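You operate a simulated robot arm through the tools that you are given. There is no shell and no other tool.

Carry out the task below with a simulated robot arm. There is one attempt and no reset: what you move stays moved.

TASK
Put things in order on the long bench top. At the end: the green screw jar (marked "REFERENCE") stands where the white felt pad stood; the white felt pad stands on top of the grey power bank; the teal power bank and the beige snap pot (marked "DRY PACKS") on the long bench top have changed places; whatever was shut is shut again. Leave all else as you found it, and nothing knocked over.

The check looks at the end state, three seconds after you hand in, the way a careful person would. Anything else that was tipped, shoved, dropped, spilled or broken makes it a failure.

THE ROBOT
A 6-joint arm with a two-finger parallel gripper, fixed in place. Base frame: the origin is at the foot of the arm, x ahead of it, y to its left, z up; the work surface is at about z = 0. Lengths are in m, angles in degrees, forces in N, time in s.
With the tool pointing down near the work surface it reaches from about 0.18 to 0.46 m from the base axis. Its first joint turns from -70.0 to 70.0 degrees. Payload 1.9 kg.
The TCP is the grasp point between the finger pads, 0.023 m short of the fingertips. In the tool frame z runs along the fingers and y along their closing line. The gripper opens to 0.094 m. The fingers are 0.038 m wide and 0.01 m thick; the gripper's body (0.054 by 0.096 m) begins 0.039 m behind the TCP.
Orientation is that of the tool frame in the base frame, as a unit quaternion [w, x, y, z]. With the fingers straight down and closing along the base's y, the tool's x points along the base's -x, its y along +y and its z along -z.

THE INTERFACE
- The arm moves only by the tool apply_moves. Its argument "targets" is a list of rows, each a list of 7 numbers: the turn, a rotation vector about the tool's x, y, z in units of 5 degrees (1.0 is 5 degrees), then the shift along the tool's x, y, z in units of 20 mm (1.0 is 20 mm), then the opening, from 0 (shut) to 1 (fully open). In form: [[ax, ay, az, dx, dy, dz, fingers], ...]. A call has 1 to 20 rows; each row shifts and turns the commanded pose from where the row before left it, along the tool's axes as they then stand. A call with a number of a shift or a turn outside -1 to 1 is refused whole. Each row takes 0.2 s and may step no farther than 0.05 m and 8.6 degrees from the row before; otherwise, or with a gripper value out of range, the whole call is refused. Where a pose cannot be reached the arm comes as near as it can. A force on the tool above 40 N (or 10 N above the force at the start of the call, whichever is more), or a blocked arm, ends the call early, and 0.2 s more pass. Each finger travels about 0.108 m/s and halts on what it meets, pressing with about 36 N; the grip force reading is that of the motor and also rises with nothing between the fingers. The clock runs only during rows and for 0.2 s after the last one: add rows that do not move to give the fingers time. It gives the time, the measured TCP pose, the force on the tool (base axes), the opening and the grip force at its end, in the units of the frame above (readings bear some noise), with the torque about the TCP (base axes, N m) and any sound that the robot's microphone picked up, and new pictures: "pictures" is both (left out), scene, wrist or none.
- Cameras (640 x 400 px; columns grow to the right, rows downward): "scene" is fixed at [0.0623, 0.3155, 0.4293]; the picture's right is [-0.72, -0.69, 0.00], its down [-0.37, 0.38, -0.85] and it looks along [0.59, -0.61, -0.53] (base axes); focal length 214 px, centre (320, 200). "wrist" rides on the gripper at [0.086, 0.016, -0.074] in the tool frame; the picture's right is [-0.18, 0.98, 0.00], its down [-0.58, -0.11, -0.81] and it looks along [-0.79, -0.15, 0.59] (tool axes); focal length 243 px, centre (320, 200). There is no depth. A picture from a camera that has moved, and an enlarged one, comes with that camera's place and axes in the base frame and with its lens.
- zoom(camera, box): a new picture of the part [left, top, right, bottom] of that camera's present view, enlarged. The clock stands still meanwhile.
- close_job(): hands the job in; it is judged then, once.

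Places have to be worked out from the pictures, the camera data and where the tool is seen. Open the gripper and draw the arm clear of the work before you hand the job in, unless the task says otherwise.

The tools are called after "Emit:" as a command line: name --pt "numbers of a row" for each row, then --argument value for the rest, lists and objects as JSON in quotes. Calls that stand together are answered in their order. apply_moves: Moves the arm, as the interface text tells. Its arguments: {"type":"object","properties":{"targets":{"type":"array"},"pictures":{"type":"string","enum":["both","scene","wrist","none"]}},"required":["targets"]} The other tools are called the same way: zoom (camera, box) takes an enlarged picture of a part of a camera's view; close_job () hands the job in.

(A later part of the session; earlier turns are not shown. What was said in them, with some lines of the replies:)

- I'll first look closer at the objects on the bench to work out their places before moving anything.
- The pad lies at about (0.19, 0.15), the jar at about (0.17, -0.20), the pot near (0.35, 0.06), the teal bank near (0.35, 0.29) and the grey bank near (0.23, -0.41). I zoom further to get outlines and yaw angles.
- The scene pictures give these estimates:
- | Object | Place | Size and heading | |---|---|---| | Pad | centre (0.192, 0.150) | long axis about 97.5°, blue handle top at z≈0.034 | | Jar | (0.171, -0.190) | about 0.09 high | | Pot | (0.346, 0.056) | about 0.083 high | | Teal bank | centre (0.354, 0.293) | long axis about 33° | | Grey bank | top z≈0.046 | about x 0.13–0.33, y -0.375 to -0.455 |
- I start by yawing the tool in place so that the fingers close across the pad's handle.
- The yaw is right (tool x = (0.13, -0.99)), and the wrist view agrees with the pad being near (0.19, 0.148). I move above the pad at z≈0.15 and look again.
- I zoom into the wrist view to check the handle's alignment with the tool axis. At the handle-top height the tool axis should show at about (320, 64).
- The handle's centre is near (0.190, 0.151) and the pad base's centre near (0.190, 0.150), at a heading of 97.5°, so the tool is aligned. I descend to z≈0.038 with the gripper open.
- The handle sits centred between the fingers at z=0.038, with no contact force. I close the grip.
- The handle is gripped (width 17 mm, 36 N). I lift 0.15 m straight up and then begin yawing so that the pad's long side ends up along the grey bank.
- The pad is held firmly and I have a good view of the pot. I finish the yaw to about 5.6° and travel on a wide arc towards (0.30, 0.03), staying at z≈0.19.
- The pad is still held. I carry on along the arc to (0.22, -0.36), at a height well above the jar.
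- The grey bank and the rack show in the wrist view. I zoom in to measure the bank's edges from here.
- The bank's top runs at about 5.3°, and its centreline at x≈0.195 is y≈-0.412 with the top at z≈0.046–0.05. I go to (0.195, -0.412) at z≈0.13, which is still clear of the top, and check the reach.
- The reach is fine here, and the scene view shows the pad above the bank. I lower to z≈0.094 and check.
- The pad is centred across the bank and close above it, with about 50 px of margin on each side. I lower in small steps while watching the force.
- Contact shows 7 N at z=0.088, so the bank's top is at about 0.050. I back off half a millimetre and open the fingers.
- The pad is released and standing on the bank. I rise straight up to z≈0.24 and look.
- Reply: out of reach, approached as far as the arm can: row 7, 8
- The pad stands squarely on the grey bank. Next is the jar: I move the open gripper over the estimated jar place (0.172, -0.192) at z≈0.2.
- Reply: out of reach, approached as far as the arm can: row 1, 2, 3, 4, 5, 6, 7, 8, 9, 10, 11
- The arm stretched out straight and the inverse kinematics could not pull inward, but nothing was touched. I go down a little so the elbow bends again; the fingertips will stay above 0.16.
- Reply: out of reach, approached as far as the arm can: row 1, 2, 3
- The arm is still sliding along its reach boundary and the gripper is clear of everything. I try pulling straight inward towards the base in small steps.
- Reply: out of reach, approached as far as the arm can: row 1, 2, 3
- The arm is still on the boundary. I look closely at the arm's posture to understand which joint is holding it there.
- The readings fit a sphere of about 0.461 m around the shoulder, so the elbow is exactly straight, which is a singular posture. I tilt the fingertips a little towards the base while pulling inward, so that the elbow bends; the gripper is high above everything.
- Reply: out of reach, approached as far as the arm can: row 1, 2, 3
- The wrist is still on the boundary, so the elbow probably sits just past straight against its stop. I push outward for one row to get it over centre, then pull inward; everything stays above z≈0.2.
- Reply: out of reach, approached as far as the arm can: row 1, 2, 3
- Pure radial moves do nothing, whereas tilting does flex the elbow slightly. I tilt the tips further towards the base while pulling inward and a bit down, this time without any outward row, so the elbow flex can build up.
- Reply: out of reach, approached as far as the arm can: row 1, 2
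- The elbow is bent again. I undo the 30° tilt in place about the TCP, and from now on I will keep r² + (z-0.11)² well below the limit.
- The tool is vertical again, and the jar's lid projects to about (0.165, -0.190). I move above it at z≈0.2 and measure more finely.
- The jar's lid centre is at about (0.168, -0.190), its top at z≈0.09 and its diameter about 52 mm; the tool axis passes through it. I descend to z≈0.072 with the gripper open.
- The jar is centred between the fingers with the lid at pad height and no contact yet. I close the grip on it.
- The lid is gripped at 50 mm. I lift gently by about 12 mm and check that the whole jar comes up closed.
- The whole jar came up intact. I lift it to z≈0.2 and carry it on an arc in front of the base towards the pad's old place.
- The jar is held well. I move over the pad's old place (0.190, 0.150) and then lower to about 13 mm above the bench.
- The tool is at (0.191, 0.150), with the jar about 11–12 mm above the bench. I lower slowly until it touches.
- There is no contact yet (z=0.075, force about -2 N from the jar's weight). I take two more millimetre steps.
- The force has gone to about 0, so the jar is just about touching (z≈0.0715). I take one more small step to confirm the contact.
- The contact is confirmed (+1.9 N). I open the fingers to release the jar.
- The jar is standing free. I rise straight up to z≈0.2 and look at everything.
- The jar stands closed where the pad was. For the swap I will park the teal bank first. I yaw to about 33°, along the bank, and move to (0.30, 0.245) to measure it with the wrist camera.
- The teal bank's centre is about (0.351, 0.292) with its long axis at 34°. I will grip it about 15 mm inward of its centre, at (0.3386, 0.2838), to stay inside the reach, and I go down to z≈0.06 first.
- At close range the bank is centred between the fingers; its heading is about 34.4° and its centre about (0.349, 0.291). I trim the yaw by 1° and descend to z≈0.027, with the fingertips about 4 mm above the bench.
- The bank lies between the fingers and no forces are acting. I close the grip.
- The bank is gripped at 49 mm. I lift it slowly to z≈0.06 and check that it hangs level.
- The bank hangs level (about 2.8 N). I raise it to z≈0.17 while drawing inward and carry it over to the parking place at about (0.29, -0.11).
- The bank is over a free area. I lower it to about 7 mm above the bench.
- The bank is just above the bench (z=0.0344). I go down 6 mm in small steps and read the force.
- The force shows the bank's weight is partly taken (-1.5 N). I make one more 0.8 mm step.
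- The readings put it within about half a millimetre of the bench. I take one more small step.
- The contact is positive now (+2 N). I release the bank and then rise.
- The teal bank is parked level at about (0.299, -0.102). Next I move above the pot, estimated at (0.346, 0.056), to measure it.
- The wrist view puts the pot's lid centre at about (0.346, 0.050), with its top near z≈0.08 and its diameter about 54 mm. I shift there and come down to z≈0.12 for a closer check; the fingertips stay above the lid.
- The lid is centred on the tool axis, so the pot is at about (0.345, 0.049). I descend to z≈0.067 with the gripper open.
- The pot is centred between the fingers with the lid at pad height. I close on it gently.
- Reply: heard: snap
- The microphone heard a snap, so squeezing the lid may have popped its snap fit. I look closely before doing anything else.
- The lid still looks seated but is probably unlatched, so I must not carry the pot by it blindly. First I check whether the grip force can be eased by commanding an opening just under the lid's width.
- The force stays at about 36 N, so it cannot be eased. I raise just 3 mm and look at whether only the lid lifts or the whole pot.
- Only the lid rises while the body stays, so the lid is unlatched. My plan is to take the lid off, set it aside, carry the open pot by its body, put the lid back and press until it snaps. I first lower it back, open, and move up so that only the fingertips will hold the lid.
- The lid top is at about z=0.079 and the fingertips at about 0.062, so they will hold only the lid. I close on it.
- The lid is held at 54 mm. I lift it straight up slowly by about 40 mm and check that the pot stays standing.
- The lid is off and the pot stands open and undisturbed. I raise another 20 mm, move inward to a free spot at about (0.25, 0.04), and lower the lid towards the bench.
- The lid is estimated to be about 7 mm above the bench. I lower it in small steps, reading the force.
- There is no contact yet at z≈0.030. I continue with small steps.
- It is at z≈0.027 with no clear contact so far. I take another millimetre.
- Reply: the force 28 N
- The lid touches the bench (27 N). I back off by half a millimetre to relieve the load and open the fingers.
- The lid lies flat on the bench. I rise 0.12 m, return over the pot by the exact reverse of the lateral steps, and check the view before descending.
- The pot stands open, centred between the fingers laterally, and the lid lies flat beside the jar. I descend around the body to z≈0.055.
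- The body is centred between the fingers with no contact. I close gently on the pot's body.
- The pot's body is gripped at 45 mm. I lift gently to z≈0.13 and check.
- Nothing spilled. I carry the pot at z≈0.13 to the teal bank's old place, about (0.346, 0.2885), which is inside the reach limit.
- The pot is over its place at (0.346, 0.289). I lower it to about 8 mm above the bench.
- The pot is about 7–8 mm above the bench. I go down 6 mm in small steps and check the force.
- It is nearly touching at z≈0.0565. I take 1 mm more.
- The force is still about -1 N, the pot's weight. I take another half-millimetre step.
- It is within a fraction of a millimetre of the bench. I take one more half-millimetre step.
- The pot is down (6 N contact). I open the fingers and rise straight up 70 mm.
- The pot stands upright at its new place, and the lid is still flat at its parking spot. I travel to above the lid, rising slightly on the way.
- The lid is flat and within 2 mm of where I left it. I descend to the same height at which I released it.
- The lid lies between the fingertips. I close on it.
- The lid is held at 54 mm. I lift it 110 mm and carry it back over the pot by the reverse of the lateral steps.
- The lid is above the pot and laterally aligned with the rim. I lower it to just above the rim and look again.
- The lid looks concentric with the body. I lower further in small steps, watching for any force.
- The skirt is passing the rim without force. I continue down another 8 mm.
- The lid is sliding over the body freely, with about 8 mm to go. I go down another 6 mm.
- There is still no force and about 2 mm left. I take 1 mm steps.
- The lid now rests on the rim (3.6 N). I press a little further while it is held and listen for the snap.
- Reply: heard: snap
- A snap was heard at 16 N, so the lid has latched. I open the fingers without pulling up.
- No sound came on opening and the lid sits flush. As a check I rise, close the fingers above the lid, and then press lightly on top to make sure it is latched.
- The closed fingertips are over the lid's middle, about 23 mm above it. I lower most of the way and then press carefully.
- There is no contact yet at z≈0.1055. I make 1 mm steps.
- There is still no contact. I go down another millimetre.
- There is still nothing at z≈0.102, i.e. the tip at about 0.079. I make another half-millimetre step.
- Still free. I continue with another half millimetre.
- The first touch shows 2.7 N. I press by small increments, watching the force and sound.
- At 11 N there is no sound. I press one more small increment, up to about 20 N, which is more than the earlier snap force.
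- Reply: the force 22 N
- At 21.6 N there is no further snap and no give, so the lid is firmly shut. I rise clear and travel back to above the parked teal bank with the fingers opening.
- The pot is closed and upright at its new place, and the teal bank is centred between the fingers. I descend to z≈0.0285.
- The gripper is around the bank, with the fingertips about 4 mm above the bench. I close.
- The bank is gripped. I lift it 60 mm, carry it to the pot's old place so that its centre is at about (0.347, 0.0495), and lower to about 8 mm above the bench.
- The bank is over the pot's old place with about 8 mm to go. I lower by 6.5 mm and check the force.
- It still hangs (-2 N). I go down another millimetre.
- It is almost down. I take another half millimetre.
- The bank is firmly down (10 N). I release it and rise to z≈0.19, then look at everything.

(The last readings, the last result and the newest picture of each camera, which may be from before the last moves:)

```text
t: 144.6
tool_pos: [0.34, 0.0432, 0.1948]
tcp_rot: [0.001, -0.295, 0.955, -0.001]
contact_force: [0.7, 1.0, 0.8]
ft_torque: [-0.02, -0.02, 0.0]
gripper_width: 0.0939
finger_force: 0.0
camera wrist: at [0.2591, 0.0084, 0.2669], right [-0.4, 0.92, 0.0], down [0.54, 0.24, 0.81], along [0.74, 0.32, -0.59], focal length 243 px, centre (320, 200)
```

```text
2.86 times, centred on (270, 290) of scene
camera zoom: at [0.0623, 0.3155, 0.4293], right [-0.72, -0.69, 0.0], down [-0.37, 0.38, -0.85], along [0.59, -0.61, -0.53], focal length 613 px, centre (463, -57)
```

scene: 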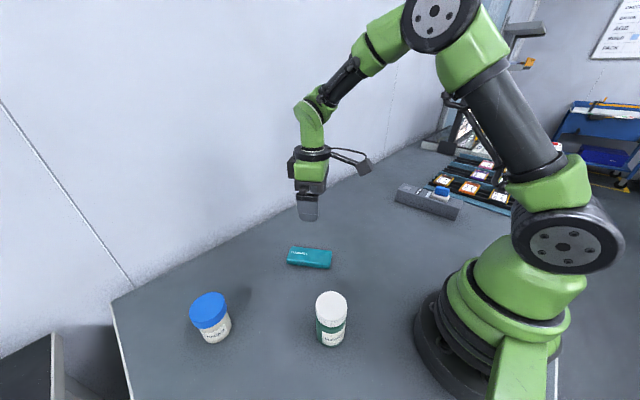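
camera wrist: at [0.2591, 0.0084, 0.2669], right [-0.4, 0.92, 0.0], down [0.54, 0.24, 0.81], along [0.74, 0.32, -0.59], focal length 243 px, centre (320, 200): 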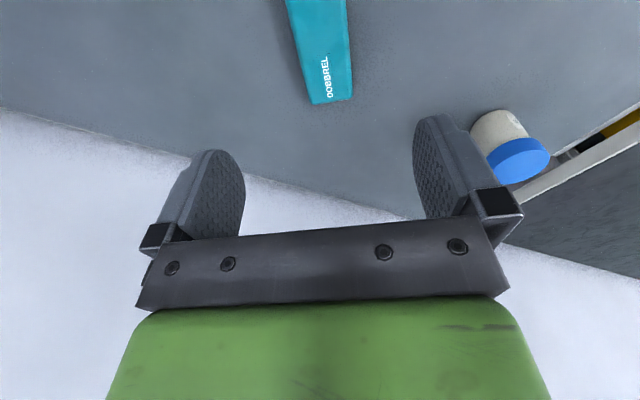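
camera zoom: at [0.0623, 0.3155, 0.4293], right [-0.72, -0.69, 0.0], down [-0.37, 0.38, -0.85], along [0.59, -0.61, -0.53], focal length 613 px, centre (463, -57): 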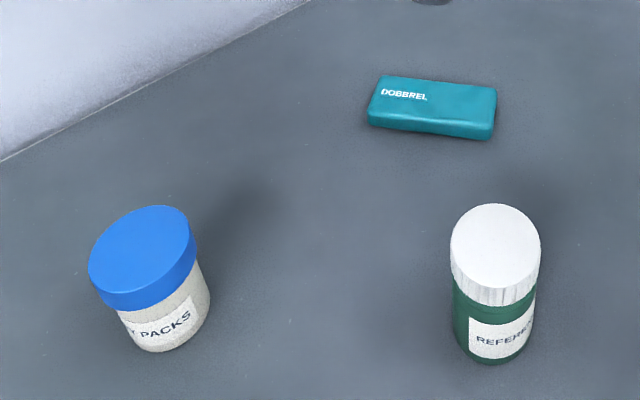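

All objects are in place: the bank is at the pot's old spot, the pot is closed at the bank's old spot, and the jar stands where the pad was. I draw the open gripper up and back, clear of the work, and make a final check.

Emit:
apply_moves --pt "0 0 0 0.5 0.1 -0.9 1" --pt "0 0 0 0.9 0.18 -0.9 1" --pt "0 0 0 0.9 0.18 -0.9 1" --pt "0 0 0 0.9 0.18 -0.9 1" --pt "0 0 0 0.6 0.12 -0.3 1" --pt "0 0 0 0 0 0 1" --pt "0 0 0 0 0 0 1"

Emit:
zoom --camera "scene" --box '[380, 140, 560, 250]'

Emit:
zoom --camera "scene" --box '[160, 220, 380, 360]'

```text
t: 146.2
tool_pos: [0.2671, 0.0136, 0.271]
tcp_rot: [0.001, -0.295, 0.955, 0.0]
contact_force: [0.3, -1.1, 0.8]
ft_torque: [0.0, -0.02, -0.02]
gripper_width: 0.0941
finger_force: 0.0
camera wrist: at [0.1873, -0.0212, 0.3444], right [-0.4, 0.92, 0.0], down [0.54, 0.24, 0.81], along [0.74, 0.32, -0.59], focal length 243 px, centre (320, 200)
```

scene: 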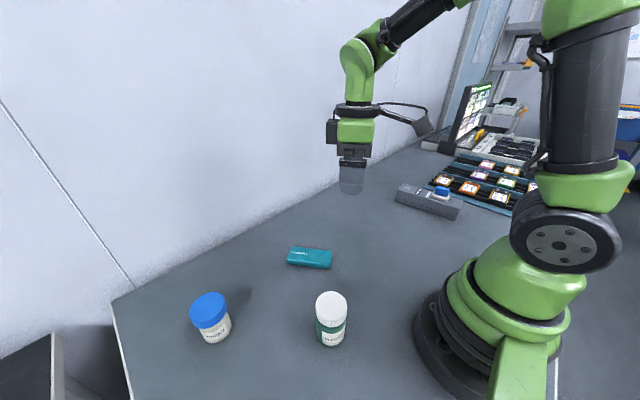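
wrist: 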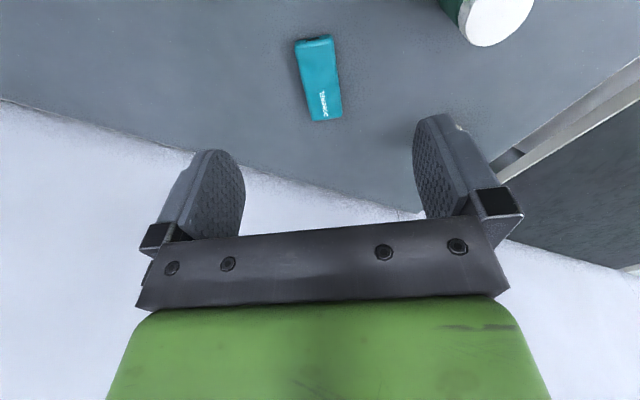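

```text
3.56 times, centred on (470, 195) of scene
camera zoom: at [0.0623, 0.3155, 0.4293], right [-0.72, -0.69, 0.0], down [-0.37, 0.38, -0.85], along [0.59, -0.61, -0.53], focal length 763 px, centre (-213, 218)
```

zoom: 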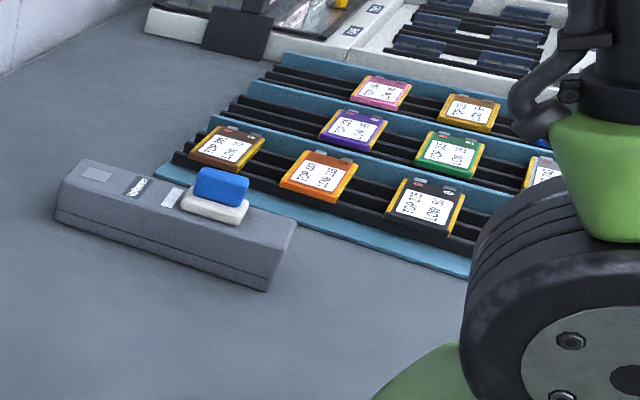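

```text
2.86 times, centred on (270, 290) of scene
camera zoom: at [0.0623, 0.3155, 0.4293], right [-0.72, -0.69, 0.0], down [-0.37, 0.38, -0.85], along [0.59, -0.61, -0.53], focal length 613 px, centre (463, -57)
```

zoom: 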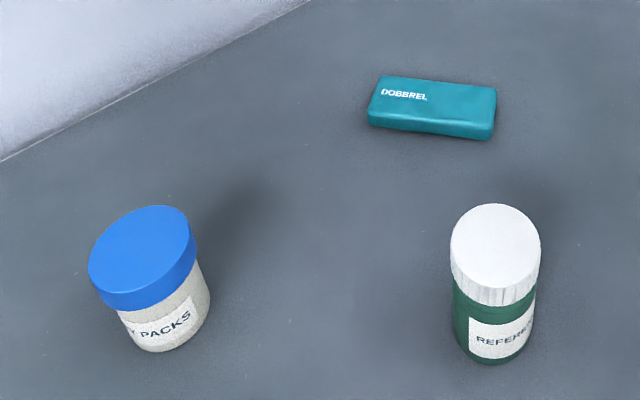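

The final views agree with the task:
- The felt pad stands on the grey bank.
- The jar stands closed where the pad was.
- The pot, snapped shut again, and the teal bank have swapped places.
- The rack is untouched.

The gripper is open and clear of the work, so I hand the job in.

Emit:
close_job

```text
The job is handed in.
```

The job is handed in, and in the last pictures before hand-in everything on the bench stands where the task asked.

- **Felt pad:** it stands on top of the grey power bank, centred across it and a little off the middle lengthwise.
- **Green jar:** it stands closed, within a few millimetres of where the pad was.
- **Teal power bank and beige pot:** they have changed places. The pot is within about 5 mm of the teal bank's old spot, because that spot is close to the arm's reach limit.
- **Pot lid:** it popped off when I gripped the pot by it. I moved the pot open, saw nothing spill, put the lid back and pressed until it snapped. A further 22 N on top gave no second snap, so I take it as shut.
- **Everything else:** the grey bank and the rack look unmoved, and nothing was knocked over. The arm was left up and clear with the gripper open.
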